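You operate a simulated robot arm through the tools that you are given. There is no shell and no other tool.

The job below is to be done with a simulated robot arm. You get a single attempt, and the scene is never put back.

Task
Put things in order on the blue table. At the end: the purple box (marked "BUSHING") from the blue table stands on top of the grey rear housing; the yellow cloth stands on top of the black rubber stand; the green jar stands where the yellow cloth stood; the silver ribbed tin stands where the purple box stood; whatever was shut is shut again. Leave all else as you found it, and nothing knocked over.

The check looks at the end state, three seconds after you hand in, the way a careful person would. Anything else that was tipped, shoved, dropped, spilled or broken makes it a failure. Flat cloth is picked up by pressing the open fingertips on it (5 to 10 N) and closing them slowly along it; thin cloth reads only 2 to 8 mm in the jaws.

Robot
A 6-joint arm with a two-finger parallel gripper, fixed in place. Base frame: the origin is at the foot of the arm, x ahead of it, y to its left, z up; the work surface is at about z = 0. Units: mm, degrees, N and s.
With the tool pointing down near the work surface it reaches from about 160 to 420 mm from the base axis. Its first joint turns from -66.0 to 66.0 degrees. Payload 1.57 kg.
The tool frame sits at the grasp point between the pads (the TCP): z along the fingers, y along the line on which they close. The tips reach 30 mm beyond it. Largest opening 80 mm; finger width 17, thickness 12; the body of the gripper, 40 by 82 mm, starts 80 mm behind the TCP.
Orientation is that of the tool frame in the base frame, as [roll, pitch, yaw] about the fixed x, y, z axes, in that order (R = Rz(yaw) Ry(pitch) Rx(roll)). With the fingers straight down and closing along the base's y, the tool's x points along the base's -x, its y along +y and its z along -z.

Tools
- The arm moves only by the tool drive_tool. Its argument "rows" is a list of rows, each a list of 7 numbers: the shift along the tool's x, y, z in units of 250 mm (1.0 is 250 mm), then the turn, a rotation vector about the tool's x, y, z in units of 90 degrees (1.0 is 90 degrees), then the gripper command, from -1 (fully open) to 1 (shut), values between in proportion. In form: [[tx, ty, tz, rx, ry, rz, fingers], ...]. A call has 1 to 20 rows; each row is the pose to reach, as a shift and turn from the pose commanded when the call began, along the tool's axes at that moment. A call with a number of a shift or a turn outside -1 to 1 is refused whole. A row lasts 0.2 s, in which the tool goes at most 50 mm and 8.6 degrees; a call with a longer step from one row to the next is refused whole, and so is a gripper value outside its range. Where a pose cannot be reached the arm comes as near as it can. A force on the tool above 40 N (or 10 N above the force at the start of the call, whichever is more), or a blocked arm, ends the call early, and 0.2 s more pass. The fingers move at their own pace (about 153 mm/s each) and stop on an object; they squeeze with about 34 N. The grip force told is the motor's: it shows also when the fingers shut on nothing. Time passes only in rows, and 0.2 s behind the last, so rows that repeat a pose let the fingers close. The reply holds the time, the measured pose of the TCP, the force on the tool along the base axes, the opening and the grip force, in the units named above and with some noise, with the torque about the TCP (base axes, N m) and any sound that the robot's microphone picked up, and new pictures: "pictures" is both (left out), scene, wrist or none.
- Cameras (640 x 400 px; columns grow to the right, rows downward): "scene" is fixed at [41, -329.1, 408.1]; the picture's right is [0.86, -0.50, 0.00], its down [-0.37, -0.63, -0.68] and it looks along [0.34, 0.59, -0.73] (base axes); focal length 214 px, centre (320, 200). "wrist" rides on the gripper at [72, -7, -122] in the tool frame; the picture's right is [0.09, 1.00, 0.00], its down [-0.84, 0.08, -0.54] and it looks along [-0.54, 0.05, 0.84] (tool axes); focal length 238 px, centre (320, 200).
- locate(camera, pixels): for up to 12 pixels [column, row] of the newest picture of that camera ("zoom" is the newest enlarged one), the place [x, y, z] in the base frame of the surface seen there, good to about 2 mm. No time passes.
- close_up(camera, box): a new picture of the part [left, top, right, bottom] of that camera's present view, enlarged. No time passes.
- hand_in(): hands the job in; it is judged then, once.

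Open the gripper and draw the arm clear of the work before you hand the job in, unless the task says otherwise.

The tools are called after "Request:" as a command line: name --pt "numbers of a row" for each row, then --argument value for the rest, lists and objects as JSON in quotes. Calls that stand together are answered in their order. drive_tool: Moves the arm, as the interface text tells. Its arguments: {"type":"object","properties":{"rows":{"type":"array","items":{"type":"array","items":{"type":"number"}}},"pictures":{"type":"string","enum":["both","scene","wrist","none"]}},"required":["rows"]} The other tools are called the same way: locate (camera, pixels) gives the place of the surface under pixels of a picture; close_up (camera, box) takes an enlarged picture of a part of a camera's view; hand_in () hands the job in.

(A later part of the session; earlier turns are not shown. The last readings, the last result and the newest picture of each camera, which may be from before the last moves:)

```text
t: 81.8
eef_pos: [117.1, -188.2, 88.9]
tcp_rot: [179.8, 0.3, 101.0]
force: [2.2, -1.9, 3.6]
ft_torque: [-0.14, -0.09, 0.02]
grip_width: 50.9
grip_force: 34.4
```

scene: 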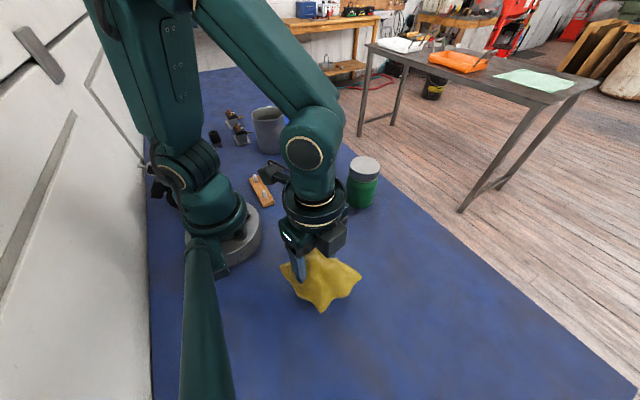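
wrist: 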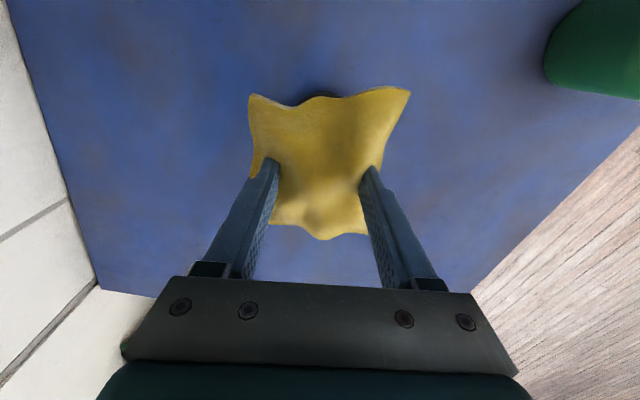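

The load is down to 3.6 N with the cloth on the stand. I open the jaws gradually.

Request:
drive_tool --pt "0 0 0 0 0 0 -0.15" --pt "0 0 0 0 0 0 -0.28" --pt "0 0 0 0 0 0 -0.35" --pt "0 0 0 0 0 0 -0.45" --pt "0 0 0 0 0 0 -0.6" --pt "0 0 0 0 0 0 -0.8" --pt "0 0 0 0 0 0 -1" --pt "0 0 0 0 0 0 -1"

Request:
close_up --camera "scene" --box '[265, 215, 375, 315]'

```text
t: 83.5
eef_pos: [117.0, -188.4, 88.3]
tcp_rot: [179.9, 0.2, 101.0]
force: [-0.3, 0.4, 0.8]
ft_torque: [0.0, 0.01, 0.01]
grip_width: 80.2
grip_force: 0.0
```

scene: 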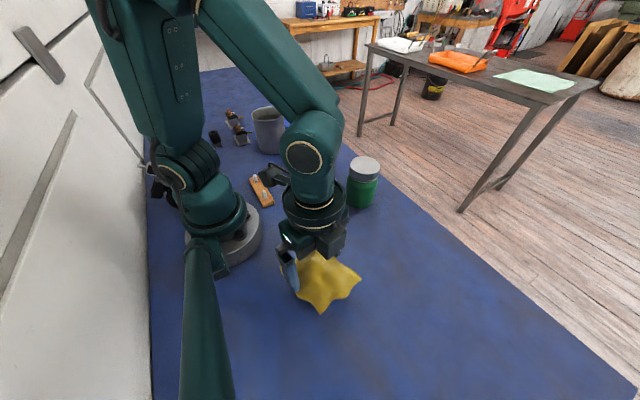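
wrist: 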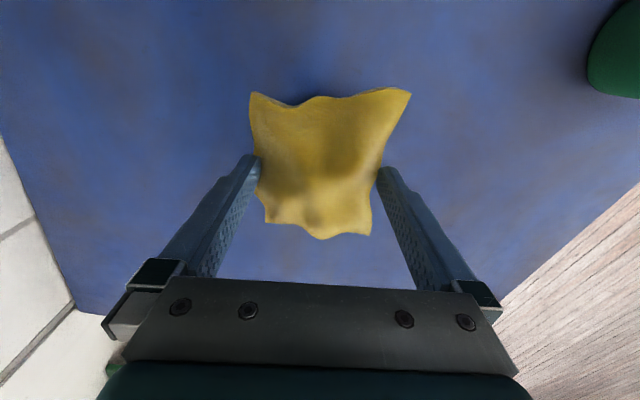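

```text
4.00 times, centred on (320, 265) of scene
```

zoom: 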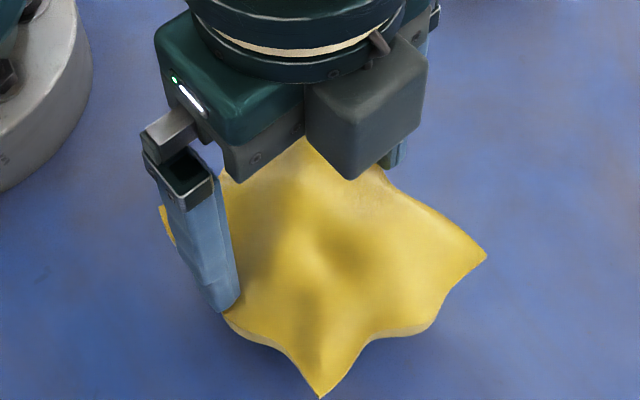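

The cloth stays level on the stand. I withdraw straight up.

Request:
drive_tool --pt "0 0 -0.02 0 0 0 -1" --pt "0 0 -0.06 0 0 0 -1" --pt "0 0 -0.12 0 0 0 -1" --pt "0 0 -0.2 0 0 0 -1" --pt "0 0 -0.3 0 0 0 -1" --pt "0 0 -0.4 0 0 0 -1" --pt "0 0 -0.5 0 0 0 -1" --pt "0 0 -0.58 0 0 0 -1" --pt "0 0 -0.58 0 0 0 -1"

Request:
close_up --camera "scene" --box '[265, 215, 375, 315]'

```text
t: 85.5
eef_pos: [116.1, -187.2, 233.8]
tcp_rot: [179.8, 0.3, 101.1]
force: [0.4, 0.1, -0.2]
ft_torque: [-0.01, 0.04, -0.01]
grip_width: 79.9
grip_force: 0.0
```

scene: 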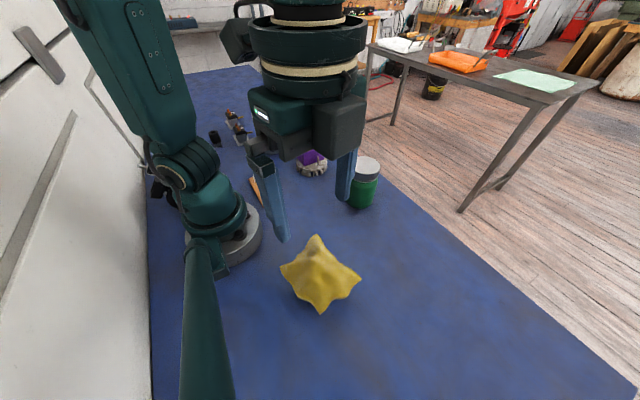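
wrist: 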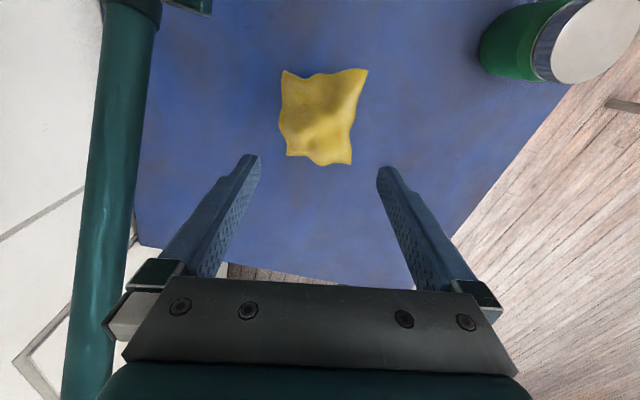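

```text
4.00 times, centred on (320, 265) of scene
```

zoom: 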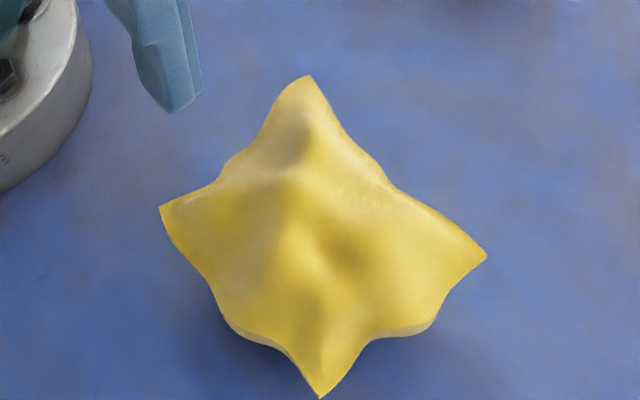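

The cloth rests on the stand. I verify its height and levelness.

Request:
locate --camera "zoom" --pixels '[[166, 208], [480, 255], [320, 390], [306, 82], [310, 190], [300, 280], [240, 320], [420, 325]]'

Request:
locate --camera "wrist" --pixels '[[286, 74], [364, 72], [348, 161], [291, 153], [320, 110], [560, 35], [600, 50], [640, 40], [565, 80], [510, 45]]'

```text
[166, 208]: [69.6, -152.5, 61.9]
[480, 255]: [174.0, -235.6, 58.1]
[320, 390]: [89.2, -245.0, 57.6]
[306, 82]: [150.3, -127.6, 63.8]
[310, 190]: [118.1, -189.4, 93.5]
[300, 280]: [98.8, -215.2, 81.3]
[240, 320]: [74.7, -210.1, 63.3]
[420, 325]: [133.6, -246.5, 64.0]
```

```text
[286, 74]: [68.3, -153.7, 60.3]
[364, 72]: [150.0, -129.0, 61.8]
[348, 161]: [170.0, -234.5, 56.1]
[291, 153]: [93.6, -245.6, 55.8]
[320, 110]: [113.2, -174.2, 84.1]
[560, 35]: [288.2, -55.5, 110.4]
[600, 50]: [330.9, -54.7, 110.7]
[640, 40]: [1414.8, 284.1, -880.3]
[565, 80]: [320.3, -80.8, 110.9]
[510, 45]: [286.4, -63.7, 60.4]
```

The cloth is level on the stand (corners at z≈56–62). Next the green jar: I swing over to look at it from near.

Request:
drive_tool --pt "0.045 0.063 -0.003 0 0 -0.085 -1" --pt "0.09 0.126 -0.005 0 0 -0.17 -1" --pt "0.135 0.188 -0.008 0 0 -0.256 -1" --pt "0.18 0.251 -0.011 0 0 -0.341 -1" --pt "0.226 0.314 -0.013 0 0 -0.426 -1" --pt "0.271 0.377 -0.016 0 0 -0.511 -1" --pt "0.316 0.44 -0.019 0 0 -0.597 -1" --pt "0.361 0.502 -0.021 0 0 -0.682 -1" --pt "0.406 0.565 -0.024 0 0 -0.767 -1" --pt "0.406 0.565 -0.024 0 0 -0.767 -1"

Request:
close_up --camera "scene" --box '[325, 145, 400, 220]'

```text
t: 87.8
eef_pos: [235.3, -59.8, 240.2]
tcp_rot: [-179.9, 0.2, 170.2]
force: [-0.2, 0.5, -0.2]
ft_torque: [-0.02, -0.01, 0.02]
grip_width: 80.2
grip_force: 0.2
```

scene: 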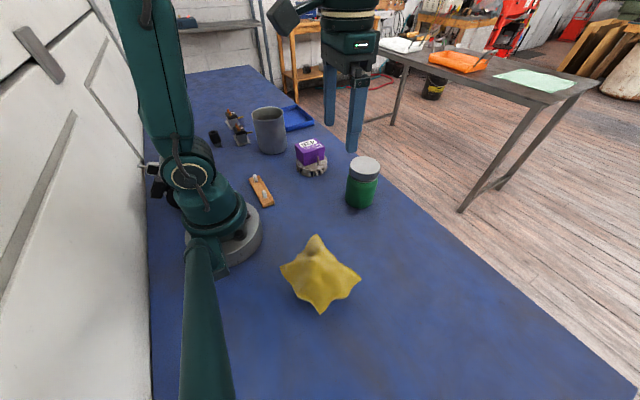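
wrist: 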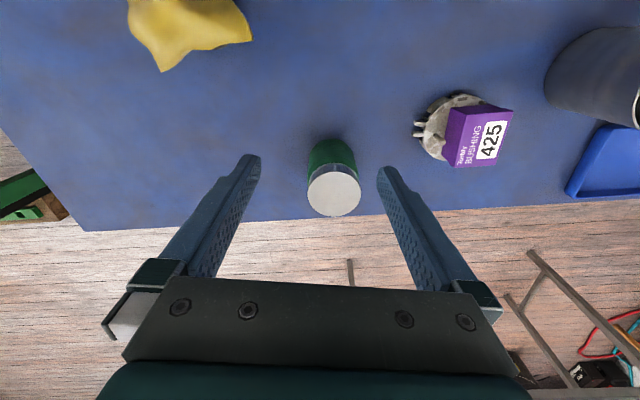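

```text
5.33 times, centred on (362, 182) of scene
```

zoom: 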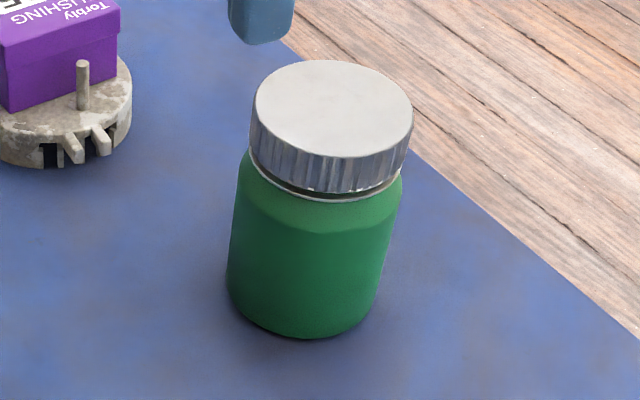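

I measure the lid's rim and body from both views.

Request:
locate --camera "wrist" --pixels '[[309, 192], [360, 194], [334, 173], [333, 214], [334, 194], [309, 165], [356, 165], [332, 145], [316, 178], [352, 208]]'

Request:
locate --camera "zoom" --pixels '[[260, 105], [409, 112], [335, 64], [335, 153], [332, 108], [245, 200], [390, 240], [315, 250], [235, 280], [375, 290], [310, 330]]'

```text
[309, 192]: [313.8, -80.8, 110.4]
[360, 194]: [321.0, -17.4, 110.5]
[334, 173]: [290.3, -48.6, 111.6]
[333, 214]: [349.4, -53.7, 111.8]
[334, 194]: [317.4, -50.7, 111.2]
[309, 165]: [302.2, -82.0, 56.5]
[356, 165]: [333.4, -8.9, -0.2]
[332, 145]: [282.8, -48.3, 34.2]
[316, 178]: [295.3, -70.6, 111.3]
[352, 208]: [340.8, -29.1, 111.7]
```

```text
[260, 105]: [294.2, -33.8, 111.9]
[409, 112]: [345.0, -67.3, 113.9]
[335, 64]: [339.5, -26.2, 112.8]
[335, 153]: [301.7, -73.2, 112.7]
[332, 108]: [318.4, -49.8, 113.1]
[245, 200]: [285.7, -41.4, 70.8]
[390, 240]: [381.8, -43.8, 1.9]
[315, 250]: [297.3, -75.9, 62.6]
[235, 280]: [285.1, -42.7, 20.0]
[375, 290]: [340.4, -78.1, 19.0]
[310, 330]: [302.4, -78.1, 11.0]
```

The jar is centred at about (319.5,−49.8), body diameter ≈70, lid ≈63, height 112. I go above it with full opening (tips ≈20 mm above its lid).

Request:
drive_tool --pt "-0.054 0.016 0.04 0 0 0 -1" --pt "-0.108 0.032 0.08 0 0 0 -1" --pt "-0.163 0.049 0.13 0 0 0 -1" --pt "-0.217 0.065 0.18 0 0 0 -1" --pt "-0.271 0.081 0.23 0 0 0 -1" --pt "-0.325 0.097 0.28 0 0 0 -1" --pt "-0.325 0.097 0.32 0 0 0 -1" --pt "-0.325 0.097 0.32 0 0 0 -1"

Request:
close_up --camera "wrist" --box '[220, 60, 420, 260]'

```text
t: 89.5
eef_pos: [319.6, -51.6, 159.6]
tcp_rot: [-179.7, 0.2, 170.1]
force: [0.0, 1.1, -1.2]
ft_torque: [0.01, 0.0, 0.02]
grip_width: 79.9
grip_force: 0.1
```

scene: 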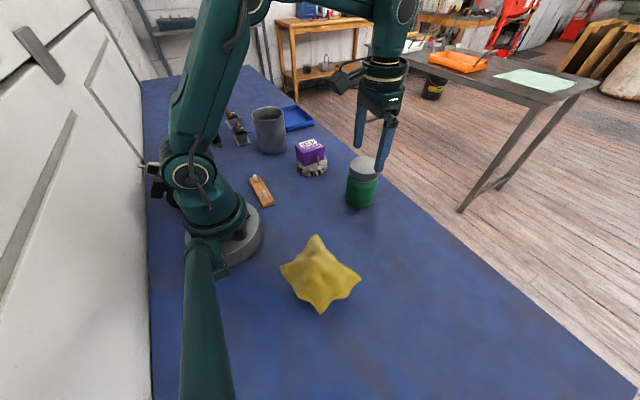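
wrist: 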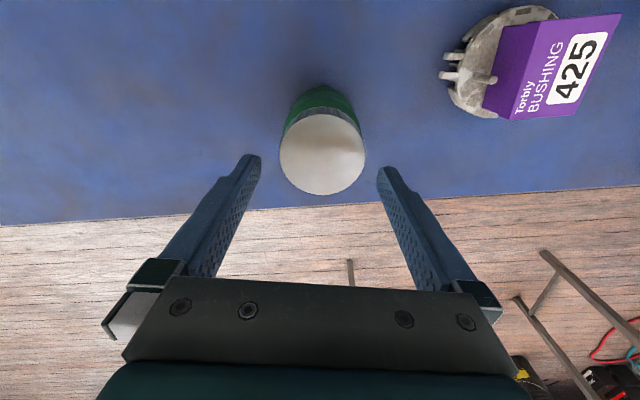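

```text
2.00 times, centred on (320, 160) of wrist
```

zoom: 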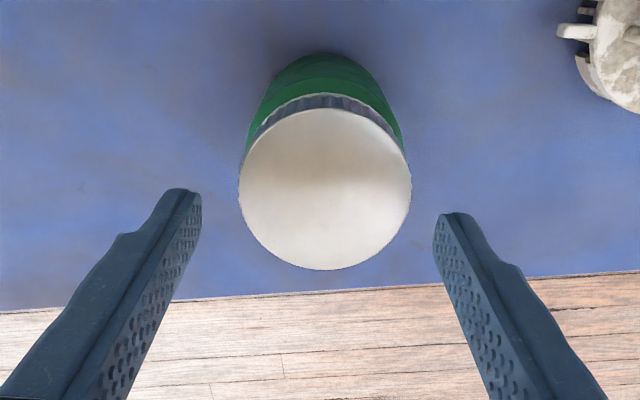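

The lid is nearly centred between the jaws, at about (322,154). I measure its rim precisely from here.

Request:
locate --camera "zoom" --pixels '[[242, 190], [408, 190], [325, 112], [325, 266], [325, 188], [262, 140], [390, 140], [262, 240], [390, 240]]'

```text
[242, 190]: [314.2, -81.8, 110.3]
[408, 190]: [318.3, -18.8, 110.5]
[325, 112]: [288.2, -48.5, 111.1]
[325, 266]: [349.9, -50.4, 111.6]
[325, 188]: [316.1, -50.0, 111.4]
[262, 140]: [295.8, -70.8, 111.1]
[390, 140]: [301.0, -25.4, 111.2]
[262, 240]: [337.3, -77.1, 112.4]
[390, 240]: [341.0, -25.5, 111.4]
```

Lid centre (319.3,−50.3): aligned within about 1 mm. I descend around the jar to TCP z≈52.

Request:
drive_tool --pt "0 0 0.05 0 0 0 -1" --pt "0 0 0.1 0 0 0 -1" --pt "0 0 0.15 0 0 0 -1" --pt "0 0 0.2 0 0 0 -1" --pt "0 0 0.25 0 0 0 -1" --pt "0 0 0.3 0 0 0 -1" --pt "0 0 0.35 0 0 0 -1" --pt "0 0 0.4 0 0 0 -1" --pt "0 0 0.43 0 0 0 -1" --pt "0 0 0.43 0 0 0 -1"

Request:
close_up --camera "scene" --box '[315, 135, 415, 235]'

```text
t: 91.8
eef_pos: [320.0, -52.4, 52.3]
tcp_rot: [-179.8, 0.2, 170.1]
force: [-0.4, 0.6, -0.5]
ft_torque: [-0.01, 0.01, 0.01]
grip_width: 80.0
grip_force: 0.1
```

scene: 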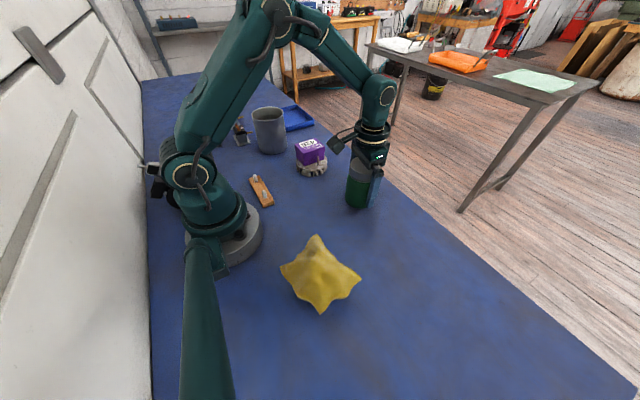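
wrist: 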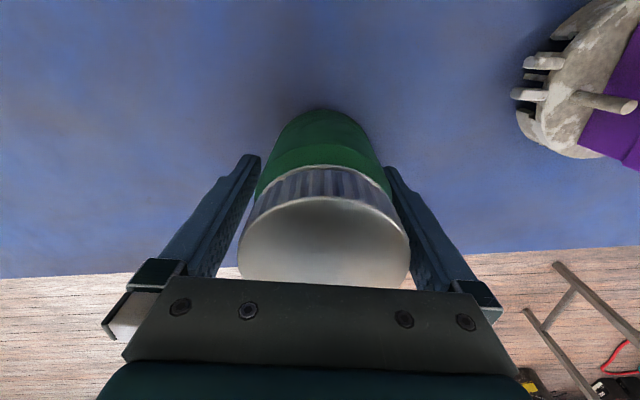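

```text
4.00 times, centred on (365, 185) of scene
```

zoom: 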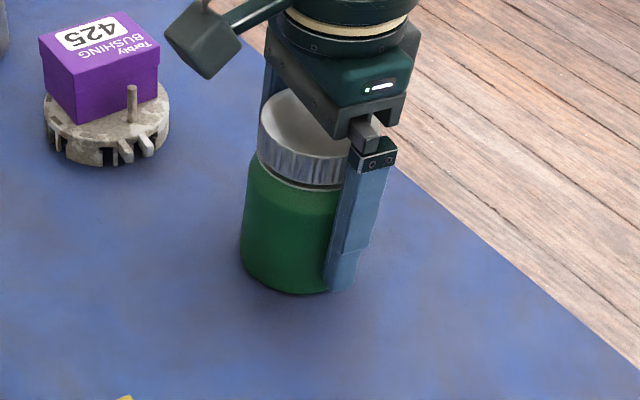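

The jar sits about 2 mm toward the right finger, so I shift 1.8 mm along +y and close gently.

Request:
drive_tool --pt "0 0.004 0 0 0 0 -1" --pt "0 0.007 0 0 0 0 -1" --pt "0 0.007 0 0 0 0 -0.92" --pt "0 0.007 0 0 0 0 -0.85" --pt "0 0.007 0 0 0 0 -0.78" --pt "0 0.007 0 0 0 0 -0.7" --pt "0 0.007 0 0 0 0 -0.5" --pt "0 0.007 0 0 0 0 -0.3" --pictures "wrist"

```text
t: 93.5
eef_pos: [320.2, -50.1, 52.9]
tcp_rot: [-179.8, 0.3, 170.0]
force: [-0.2, -0.1, 0.9]
ft_torque: [-0.02, 0.03, 0.06]
grip_width: 69.6
grip_force: 33.9
```

wrist: 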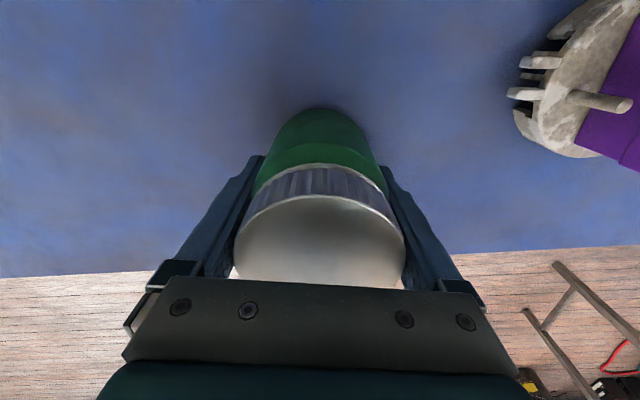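

Gripped at 69.6 mm with 34 N. I lift 30 mm slowly and check for slip.

Request:
drive_tool --pt "0 0 -0.01 0 0 0 0" --pt "0 0 -0.02 0 0 0 0" --pt "0 0 -0.035 0 0 0 0" --pt "0 0 -0.05 0 0 0 0" --pt "0 0 -0.07 0 0 0 0" --pt "0 0 -0.09 0 0 0 0" --pt "0 0 -0.12 0 0 0 0" --pt "0 0 -0.12 0 0 0 0"

Request:
locate --camera "wrist" --pixels '[[320, 230], [320, 260], [280, 240], [360, 240]]'

Request:
close_up --camera "scene" --box '[315, 135, 415, 235]'

```text
t: 95.3
eef_pos: [320.5, -49.1, 82.9]
tcp_rot: [-179.8, 0.3, 170.1]
force: [0.6, -0.2, -4.7]
ft_torque: [-0.02, 0.0, 0.02]
grip_width: 69.5
grip_force: 34.0
```

scene: 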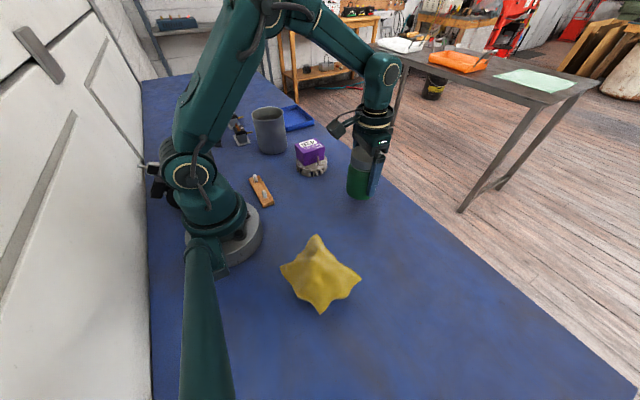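
wrist: 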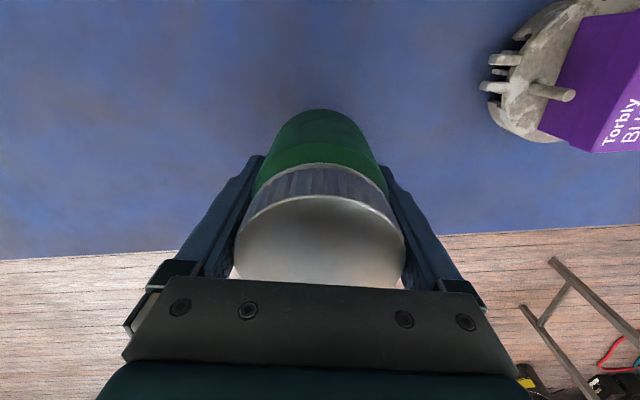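

```text
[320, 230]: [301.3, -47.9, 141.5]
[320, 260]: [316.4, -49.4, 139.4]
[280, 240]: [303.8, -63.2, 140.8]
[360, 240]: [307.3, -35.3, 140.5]
```

```text
4.00 times, centred on (365, 185) of scene
```

zoom: 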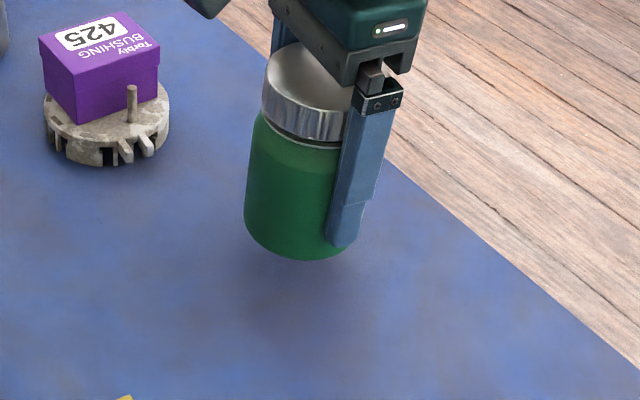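

The jar is lifted without slip (lid top rose by 29 mm, ≈0.48 kg). I raise it and carry it half-way toward the cloth's old place.

Request:
drive_tool --pt "0 0 -0.04 0 0 0 0" --pt "0 0 -0.1 0 0 0 0" --pt "0.006 -0.034 -0.15 0 0 0.015 0" --pt "0.018 -0.1 -0.188 0 0 0.045 0" --pt "0.031 -0.17 -0.188 0 0 0.077 0" --pt "0.044 -0.24 -0.188 0 0 0.108 0" --pt "0.057 -0.31 -0.188 0 0 0.14 0" --pt "0.069 -0.38 -0.188 0 0 0.17 0" --pt "0.081 -0.445 -0.188 0 0 0.2 0" --pt "0.092 -0.505 -0.188 0 0 0.227 0" --pt "0.099 -0.542 -0.188 0 0 0.244 0" --pt "0.099 -0.542 -0.188 0 0 0.244 0"

```text
t: 98.0
eef_pos: [272.5, -179.7, 130.0]
tcp_rot: [-179.9, 0.3, 148.2]
force: [0.8, -0.6, -4.8]
ft_torque: [-0.01, -0.03, 0.01]
grip_width: 69.7
grip_force: 33.7
```

scene: 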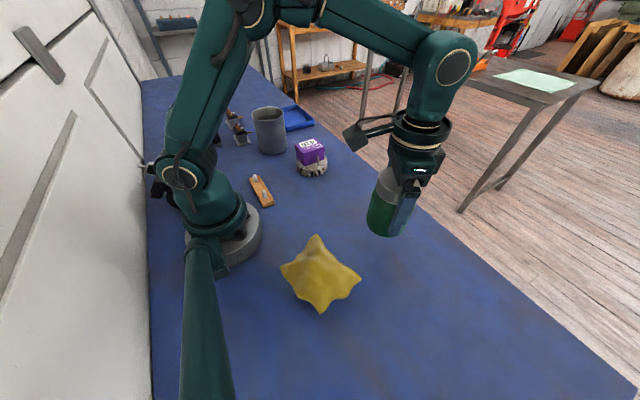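
wrist: 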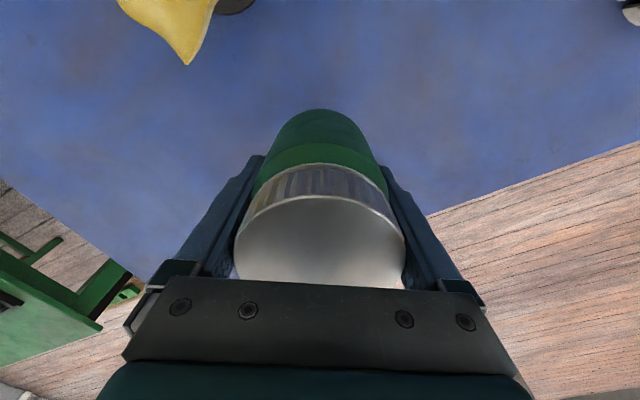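

Steady. I carry on to above (223,−307), yaw ≈126.

Request:
drive_tool --pt "-0.006 -0.03 0 0 0 0.015 0" --pt "-0.018 -0.095 0 0 0 0.045 0" --pt "-0.031 -0.165 0 0 0 0.077 0" --pt "-0.044 -0.235 0 0 0 0.108 0" --pt "-0.057 -0.305 0 0 0 0.14 0" --pt "-0.07 -0.375 0 0 0 0.17 0" --pt "-0.082 -0.44 0 0 0 0.2 0" --pt "-0.094 -0.503 0 0 0 0.227 0" --pt "-0.1 -0.537 0 0 0 0.244 0" --pt "-0.1 -0.537 0 0 0 0.244 0"

Request:
close_up --camera "scene" --box '[270, 200, 470, 380]'

```text
t: 100.2
eef_pos: [223.8, -306.7, 129.2]
tcp_rot: [180.0, 0.3, 126.1]
force: [0.0, -0.3, -4.3]
ft_torque: [-0.03, -0.01, -0.01]
grip_width: 69.5
grip_force: 34.1
```

scene: 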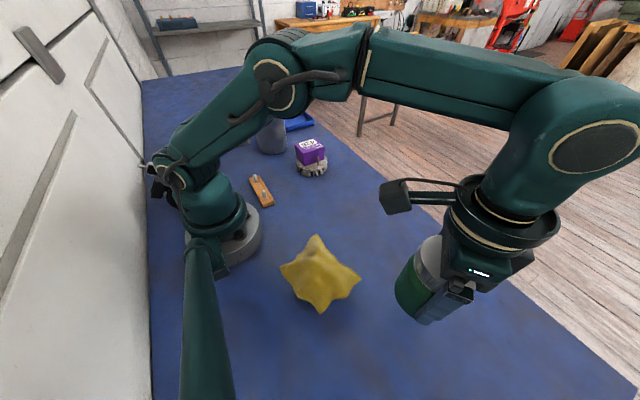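
wrist: 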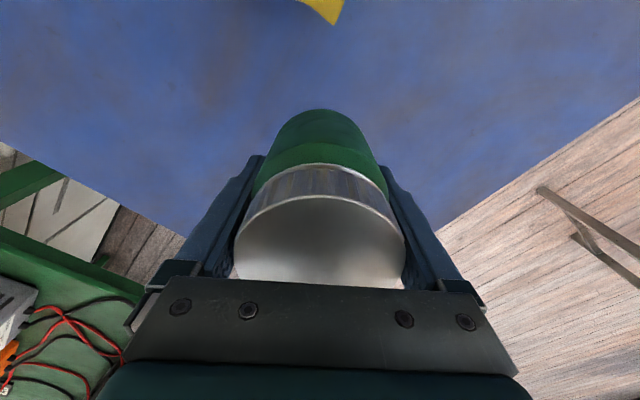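

```text
2.22 times, centred on (370, 290) of scene
```

zoom: 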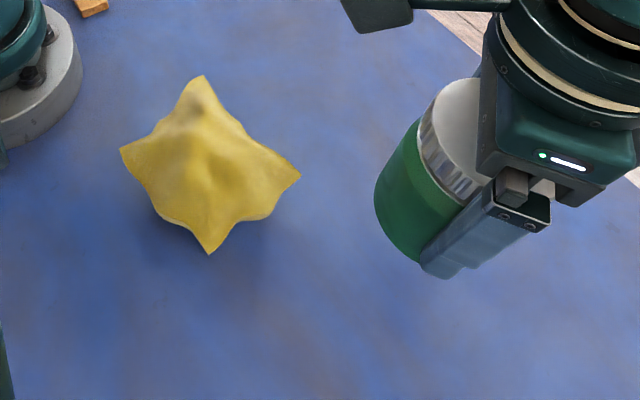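

Jar is above (223.8,−306.7). I lower 72 mm, then creep the last few.

Request:
drive_tool --pt "0 0 0.03 0 0 0 0" --pt "0 0 0.08 0 0 0 0" --pt "0 0 0.13 0 0 0 0" --pt "0 0 0.18 0 0 0 0" --pt "0 0 0.22 0 0 0 0" --pt "0 0 0.255 0 0 0 0" --pt "0 0 0.278 0 0 0 0" --pt "0 0 0.288 0 0 0 0" --pt "0 0 0.288 0 0 0 0" --pictures "scene"

```text
t: 102.2
eef_pos: [222.3, -307.5, 57.7]
tcp_rot: [180.0, 0.3, 126.2]
force: [0.1, 0.5, -5.8]
ft_torque: [-0.01, 0.02, 0.0]
grip_width: 69.6
grip_force: 34.1
```

scene: 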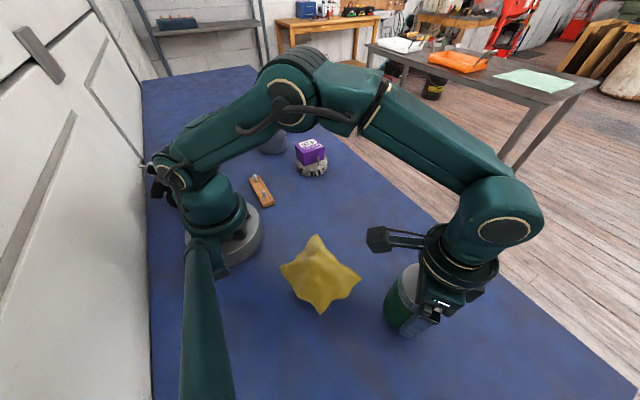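

TCP 57.7, about 5 mm to go. I creep 4 mm.

Request:
drive_tool --pt "0 0 0.003 0 0 0 0" --pt "0 0 0.006 0 0 0 0" --pt "0 0 0.009 0 0 0 0" --pt "0 0 0.012 0 0 0 0" --pt "0 0 0.014 0 0 0 0" --pt "0 0 0.016 0 0 0 0" --pictures "none"

```text
t: 103.5
eef_pos: [223.6, -306.3, 54.9]
tcp_rot: [180.0, 0.2, 126.2]
force: [0.3, -0.6, -5.1]
ft_torque: [0.01, 0.0, 0.0]
grip_width: 69.6
grip_force: 34.3
```

Still hanging free (−5 N). Another 1.5 mm in quarter-millimetre-scale steps.

Request:
drive_tool --pt "0 0 0.0015 0 0 0 0" --pt "0 0 0.003 0 0 0 0" --pt "0 0 0.0045 0 0 0 0" --pt "0 0 0.006 0 0 0 0" --pictures "none"

```text
t: 104.5
eef_pos: [222.9, -308.0, 52.2]
tcp_rot: [-180.0, 0.3, 126.1]
force: [-0.5, 1.2, -1.9]
ft_torque: [0.01, 0.06, 0.03]
grip_width: 69.5
grip_force: 34.3
```

Weight is being taken up by the table (−1.9 N). A touch more, then open in steps.

Request:
drive_tool --pt "0 0 0.001 0 0 0 0" --pt "0 0 0.001 0 0 0 0" --pt "0 0 0.001 0 0 0 -0.6" --pt "0 0 0.001 0 0 0 -0.74" --pt "0 0 0.001 0 0 0 -0.8" --pt "0 0 0.001 0 0 0 -0.9" --pt "0 0 0.001 0 0 0 -1" --pt "0 0 0.001 0 0 0 -1"

Request:
close_up --camera "scene" --box '[350, 240, 470, 350]'

```text
t: 106.3
eef_pos: [222.3, -306.2, 51.9]
tcp_rot: [179.9, 0.3, 126.2]
force: [0.5, 0.9, 0.6]
ft_torque: [0.0, -0.04, -0.01]
grip_width: 79.9
grip_force: 0.2
```

scene: 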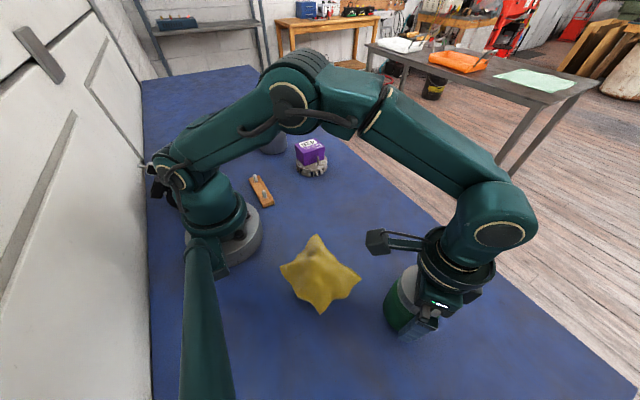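
wrist: 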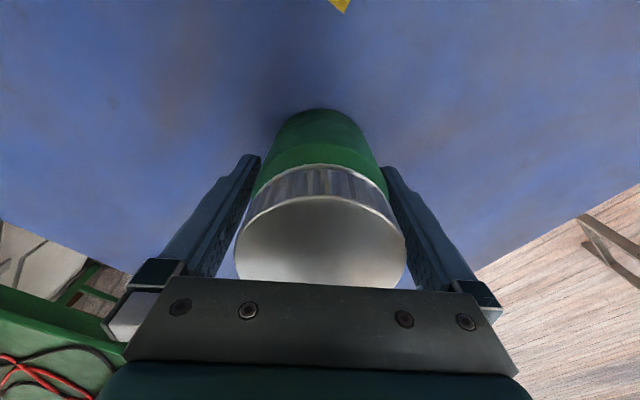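

```text
3.64 times, centred on (410, 295) of scene
```

zoom: 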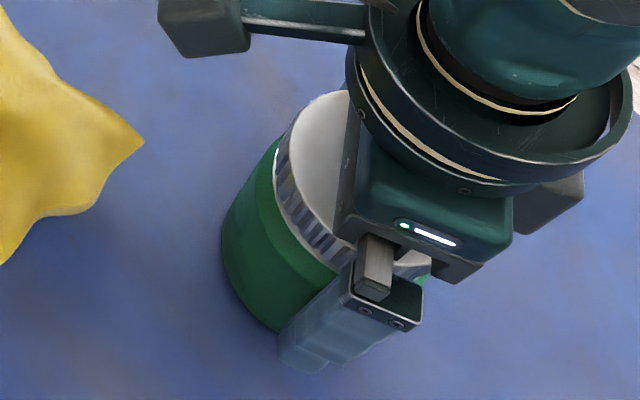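

The jar stands. I withdraw straight up, slowly at first.

Request:
drive_tool --pt "0 0 -0.03 0 0 0 -1" --pt "0 0 -0.07 0 0 0 -1" --pt "0 0 -0.12 0 0 0 -1" --pt "0 0 -0.18 0 0 0 -1" --pt "0 0 -0.25 0 0 0 -1" --pt "0 0 -0.33 0 0 0 -1" --pt "0 0 -0.41 0 0 0 -1" --pt "0 0 -0.5 0 0 0 -1" --pt "0 0 -0.6 0 0 0 -1" --pt "0 0 -0.68 0 0 0 -1" --pt "0 0 -0.68 0 0 0 -1"

Request:
close_up --camera "scene" --box '[340, 230, 460, 350]'

```text
t: 108.8
eef_pos: [211.3, -294.6, 213.7]
tcp_rot: [-179.9, 0.2, 126.2]
force: [0.6, 0.2, 0.1]
ft_torque: [-0.04, -0.02, 0.05]
grip_width: 80.1
grip_force: 0.0
out of reach, approached as far as the arm can: row 9, 10, 11
```

scene: 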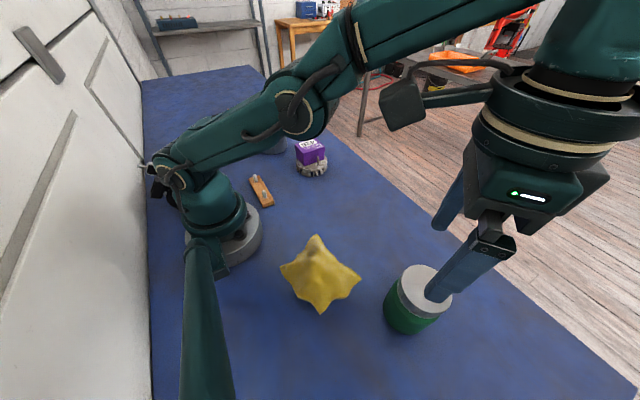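
wrist: 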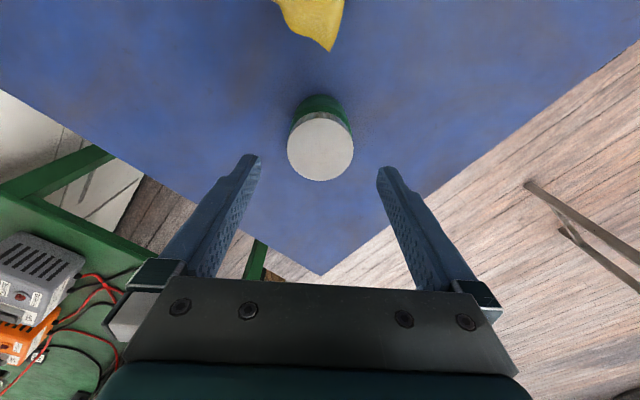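

```text
3.33 times, centred on (400, 290) of scene
```

zoom: 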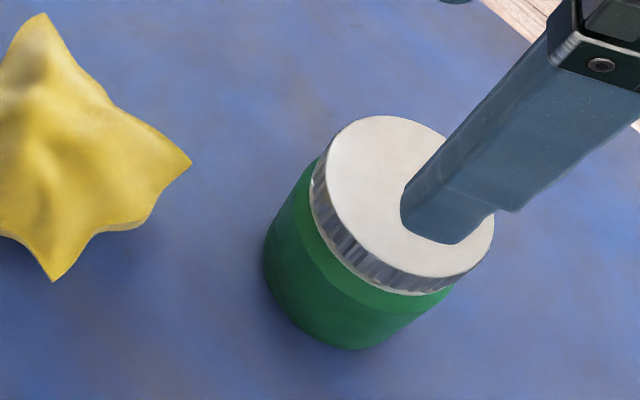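

The jar stands upright. I check its position and then plan the tin.

Request:
locate --camera "wrist" --pixels '[[290, 148], [350, 150], [320, 122], [320, 178], [320, 150]]'

Request:
locate --camera "zoom" --pixels '[[185, 163], [330, 180], [400, 280], [340, 330], [290, 300]]'

```text
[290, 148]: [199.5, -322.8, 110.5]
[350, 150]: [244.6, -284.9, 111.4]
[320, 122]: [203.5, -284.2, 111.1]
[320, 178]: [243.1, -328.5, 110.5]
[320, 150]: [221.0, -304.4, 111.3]
```

```text
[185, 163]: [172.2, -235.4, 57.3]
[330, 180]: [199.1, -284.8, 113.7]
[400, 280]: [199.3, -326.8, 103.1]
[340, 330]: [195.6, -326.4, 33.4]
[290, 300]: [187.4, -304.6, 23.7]
```

The jar stands at about (222.5,−305.5), where the cloth stood. Next the tin: I swing back to the left in steps at z≈235, starting with a pass over the middle.

Request:
drive_tool --pt "0.04 0.058 -0.01 0 0 -0.016 -1" --pt "0.079 0.116 -0.02 0 0 -0.031 -1" --pt "0.118 0.174 -0.03 0 0 -0.047 -1" --pt "0.157 0.232 -0.03 0 0 -0.062 -1" --pt "0.197 0.29 -0.03 0 0 -0.078 -1" --pt "0.236 0.347 -0.03 0 0 -0.094 -1" --pt "0.275 0.405 -0.03 0 0 -0.109 -1" --pt "0.314 0.463 -0.03 0 0 -0.125 -1" --pt "0.354 0.521 -0.03 0 0 -0.14 -1" --pt "0.393 0.579 -0.03 0 0 -0.156 -1" --pictures "none"

```text
t: 111.0
eef_pos: [271.2, -129.9, 222.1]
tcp_rot: [-179.9, 0.2, 140.2]
force: [0.2, 0.2, -0.8]
ft_torque: [0.01, 0.01, 0.0]
grip_width: 79.9
grip_force: 0.0
```

Continue the swing to about (270,100), above the box on the housing at safe height.

Request:
drive_tool --pt "0.059 0.07 -0.005 0 0 -0.028 -1" --pt "0.118 0.141 -0.01 0 0 -0.056 -1" --pt "0.178 0.211 -0.016 0 0 -0.083 -1" --pt "0.237 0.281 -0.021 0 0 -0.111 -1" --pt "0.296 0.352 -0.026 0 0 -0.139 -1" --pt "0.355 0.422 -0.031 0 0 -0.167 -1" --pt "0.414 0.492 -0.036 0 0 -0.195 -1" --pt "0.474 0.562 -0.042 0 0 -0.222 -1" --pt "0.533 0.633 -0.047 0 0 -0.25 -1" --pt "0.592 0.703 -0.052 0 0 -0.278 -1" --pictures "none"

```text
t: 113.2
eef_pos: [270.4, 99.4, 232.6]
tcp_rot: [-179.8, 0.2, 165.2]
force: [-0.6, 0.0, 0.2]
ft_torque: [-0.06, -0.01, -0.01]
grip_width: 79.8
grip_force: 0.0
```

Now to a hover near the tin's −y rim with yaw 180 (jaws closing along y).

Request:
drive_tool --pt "0.049 0.061 0 0 0 -0.023 -0.8" --pt "0.098 0.123 0 0 0 -0.047 -0.6" --pt "0.147 0.184 0 0 0 -0.07 -0.4" --pt "0.195 0.245 0 0 0 -0.094 -0.2" --pt "0.244 0.306 0 0 0 -0.117 0" --pt "0.293 0.368 0 0 0 -0.14 0" --pt "0.342 0.429 0 0 0 -0.164 0" --pt "0.342 0.429 0 0 0 -0.164 0"

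Request:
close_up --camera "wrist" --box '[250, 60, 470, 240]'

```text
t: 115.0
eef_pos: [214.0, 225.0, 233.7]
tcp_rot: [-179.7, 0.0, -179.9]
force: [-0.4, 0.4, 0.1]
ft_torque: [-0.03, -0.01, 0.0]
grip_width: 39.8
grip_force: 0.1
```

scene: 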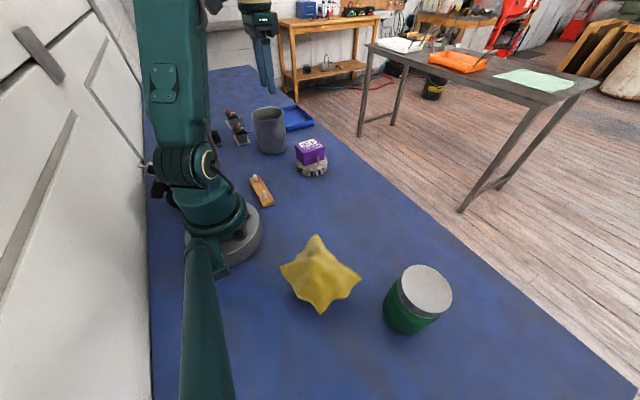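
wrist: 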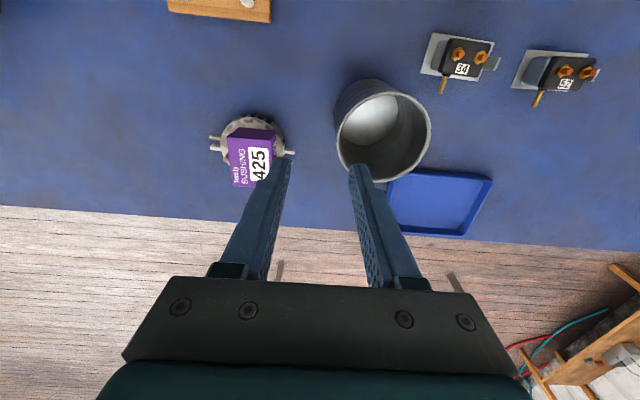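

```text
2.22 times, centred on (360, 150) of wrist
```

zoom: 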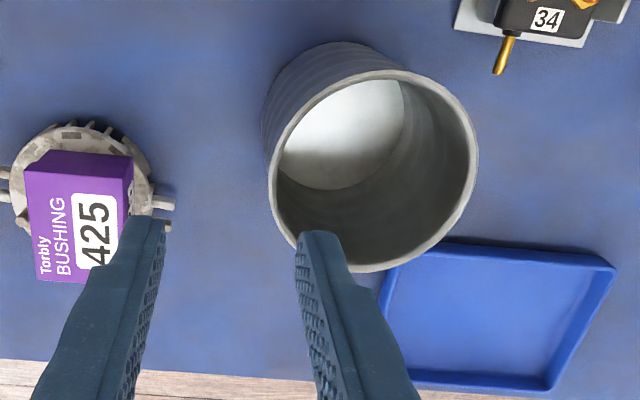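

The tin's rim is well visible. I locate several points along it.

Request:
locate --camera "zoom" --pixels '[[270, 180], [285, 122], [330, 84], [375, 73], [432, 92], [467, 130], [475, 165], [457, 215], [420, 250], [365, 270], [281, 220], [273, 150]]'

Request:
locate --camera "zoom" --pixels '[[272, 180], [274, 180], [276, 180], [279, 180], [272, 195], [275, 200], [278, 205], [284, 222], [272, 165], [275, 155], [340, 150], [420, 200]]'

```text
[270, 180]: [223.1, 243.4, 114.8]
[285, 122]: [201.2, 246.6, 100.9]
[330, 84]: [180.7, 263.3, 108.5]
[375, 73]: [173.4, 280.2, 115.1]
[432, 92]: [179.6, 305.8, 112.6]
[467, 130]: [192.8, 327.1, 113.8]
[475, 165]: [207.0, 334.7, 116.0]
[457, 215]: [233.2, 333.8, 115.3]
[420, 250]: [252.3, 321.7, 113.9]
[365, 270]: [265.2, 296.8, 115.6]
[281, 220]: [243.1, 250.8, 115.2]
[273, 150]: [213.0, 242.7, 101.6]
```

```text
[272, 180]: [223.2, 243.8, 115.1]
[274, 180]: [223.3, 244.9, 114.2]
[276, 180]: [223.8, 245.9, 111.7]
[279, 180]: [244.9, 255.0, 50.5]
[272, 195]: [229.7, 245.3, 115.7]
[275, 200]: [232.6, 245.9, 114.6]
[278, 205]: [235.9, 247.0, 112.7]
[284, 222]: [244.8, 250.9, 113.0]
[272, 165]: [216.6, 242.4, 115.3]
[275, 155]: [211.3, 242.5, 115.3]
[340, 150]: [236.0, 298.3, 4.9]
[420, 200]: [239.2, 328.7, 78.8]
```

The rim circle: centre (219.5,289), outer radius 46.3, top z≈115, wall ≈2.5 mm. I move above the −y rim point (219.5,244) with a 40 mm opening, tips at z≈130.

Request:
drive_tool --pt "-0.011 0.038 0 0 0 0 0" --pt "-0.022 0.076 0.02 0 0 0 0" --pt "-0.022 0.076 0.08 0 0 0 0" --pt "-0.022 0.076 0.14 0 0 0 0" --pt "-0.022 0.076 0.2 0 0 0 0" --pt "-0.022 0.076 0.25 0 0 0 0" --pt "-0.022 0.076 0.295 0 0 0 0" --pt "-0.022 0.076 0.295 0 0 0 0"

Request:
close_up --camera "wrist" --box '[250, 60, 470, 240]'

```text
t: 116.8
eef_pos: [220.8, 244.7, 158.6]
tcp_rot: [-179.7, 0.2, -179.9]
force: [0.1, -1.2, 0.2]
ft_torque: [-0.03, 0.02, 0.03]
grip_width: 39.9
grip_force: 0.1
```

scene: 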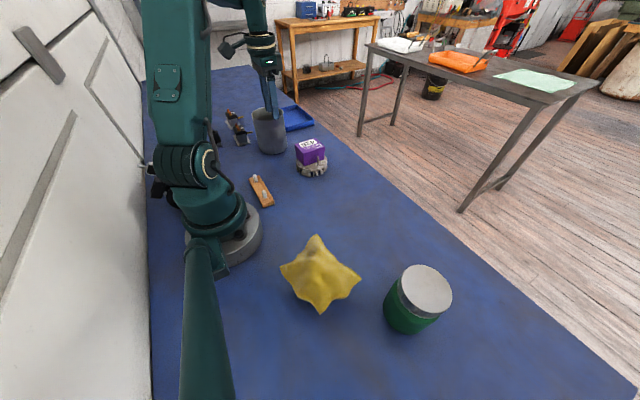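
wrist: 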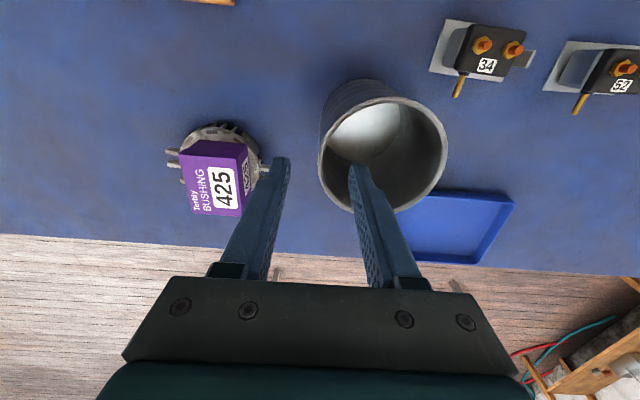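

```text
2.22 times, centred on (360, 150) of wrist
```

zoom: 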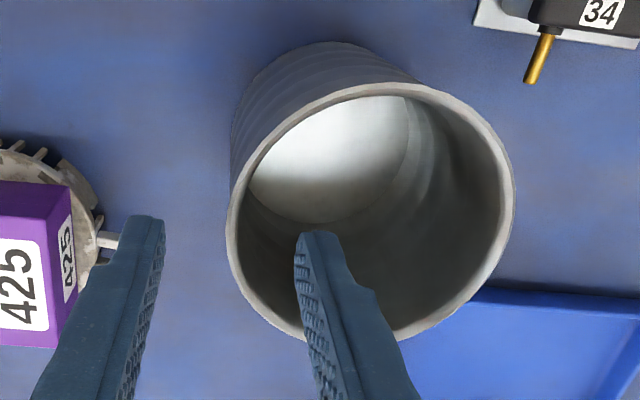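

The point under the TCP falls right on the wall at the rim's leftmost point (zoom ≈(231,227)). I descend so the fingers straddle the wall, to TCP z≈112.

Request:
drive_tool --pt "0 0 0.03 0 0 0 0" --pt "0 0 0.06 0 0 0 0" --pt "0 0 0.09 0 0 0 0" --pt "0 0 0.12 0 0 0 0" --pt "0 0 0.15 0 0 0 0" --pt "0 0 0.17 0 0 0 0" --pt "0 0 0.186 0 0 0 0" --pt "0 0 0.186 0 0 0 0"

Request:
close_up --camera "wrist" --box '[230, 80, 490, 290]'

Request:
close_up --camera "scene" --box '[225, 60, 325, 170]'

```text
t: 118.5
eef_pos: [221.7, 243.6, 111.5]
tcp_rot: [-179.6, 0.1, -180.0]
force: [0.0, -0.1, -0.5]
ft_torque: [-0.02, 0.0, 0.0]
grip_width: 39.9
grip_force: 0.0
```

scene: 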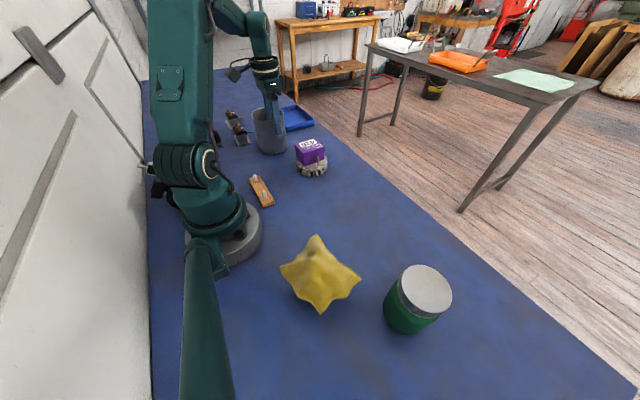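
wrist: 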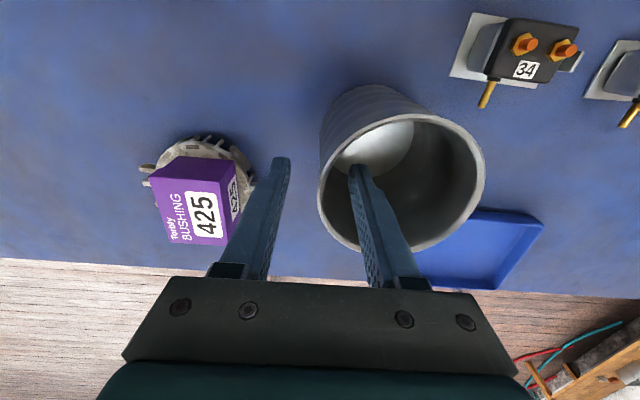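

```text
1.90 times, centred on (360, 185) of wrist
```

zoom: 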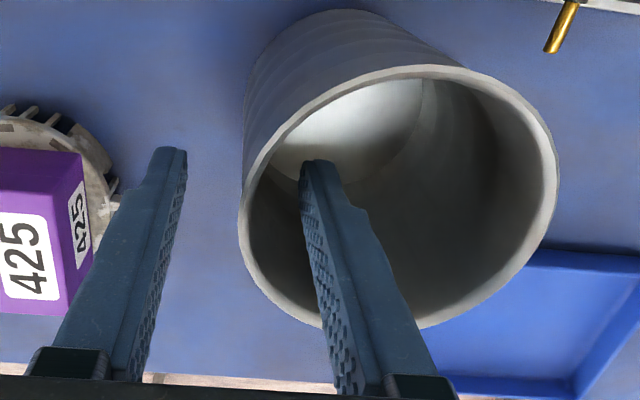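

```text
3.64 times, centred on (275, 115) of scene
```

zoom: 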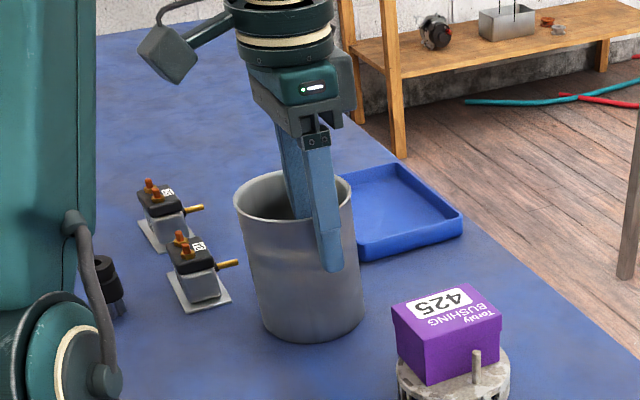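

The inner finger is inside, the outer outside, no contact. I close slowly on the wall.

Request:
drive_tool --pt "0 0 0 0 0 0 0.2" --pt "0 0 0 0 0 0 0.35" --pt "0 0 0 0 0 0 0.5" --pt "0 0 0 0 0 0 0.6" --pt "0 0 0 0 0 0 0.7" --pt "0 0 0 0 0 0 0.78" --pt "0 0 0 0 0 0 0.84" --pt "0 0 0 0 0 0 0.9" --pt "0 0 0 0 0 0 0.95" --pt "0 0 0 0 0 0 1" --pt "0 0 0 0 0 0 1"

Request:
close_up --camera "wrist" --box '[230, 80, 490, 290]'

```text
t: 121.0
eef_pos: [221.3, 244.5, 111.6]
tcp_rot: [-179.7, 0.2, -179.9]
force: [0.9, 0.9, 2.2]
ft_torque: [0.23, -0.07, -0.08]
grip_width: 6.7
grip_force: 26.1
```

scene: 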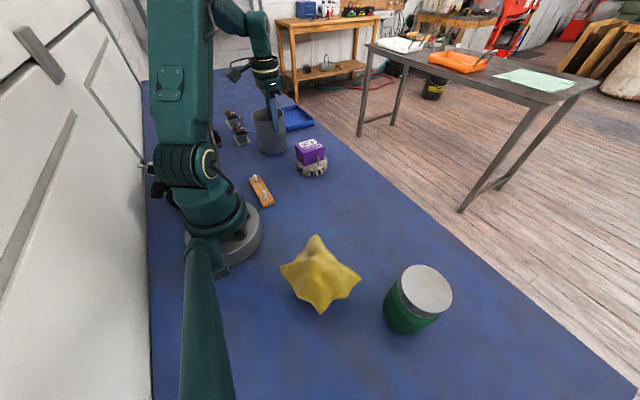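
wrist: 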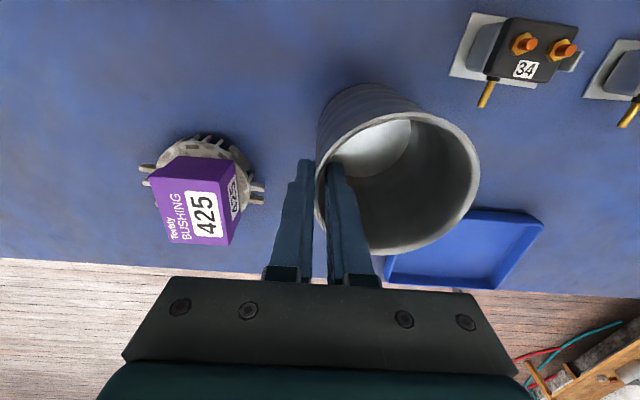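

```text
1.90 times, centred on (360, 185) of wrist
```

zoom: 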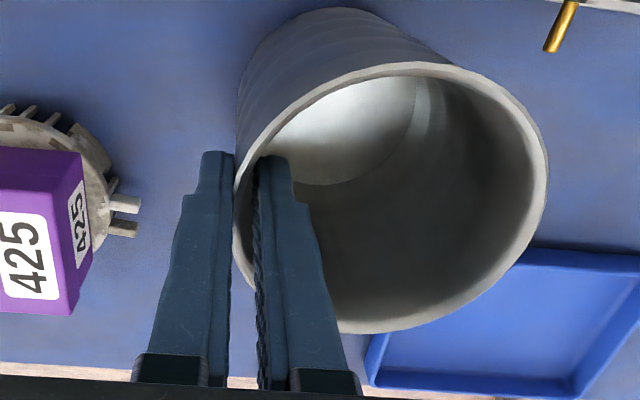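

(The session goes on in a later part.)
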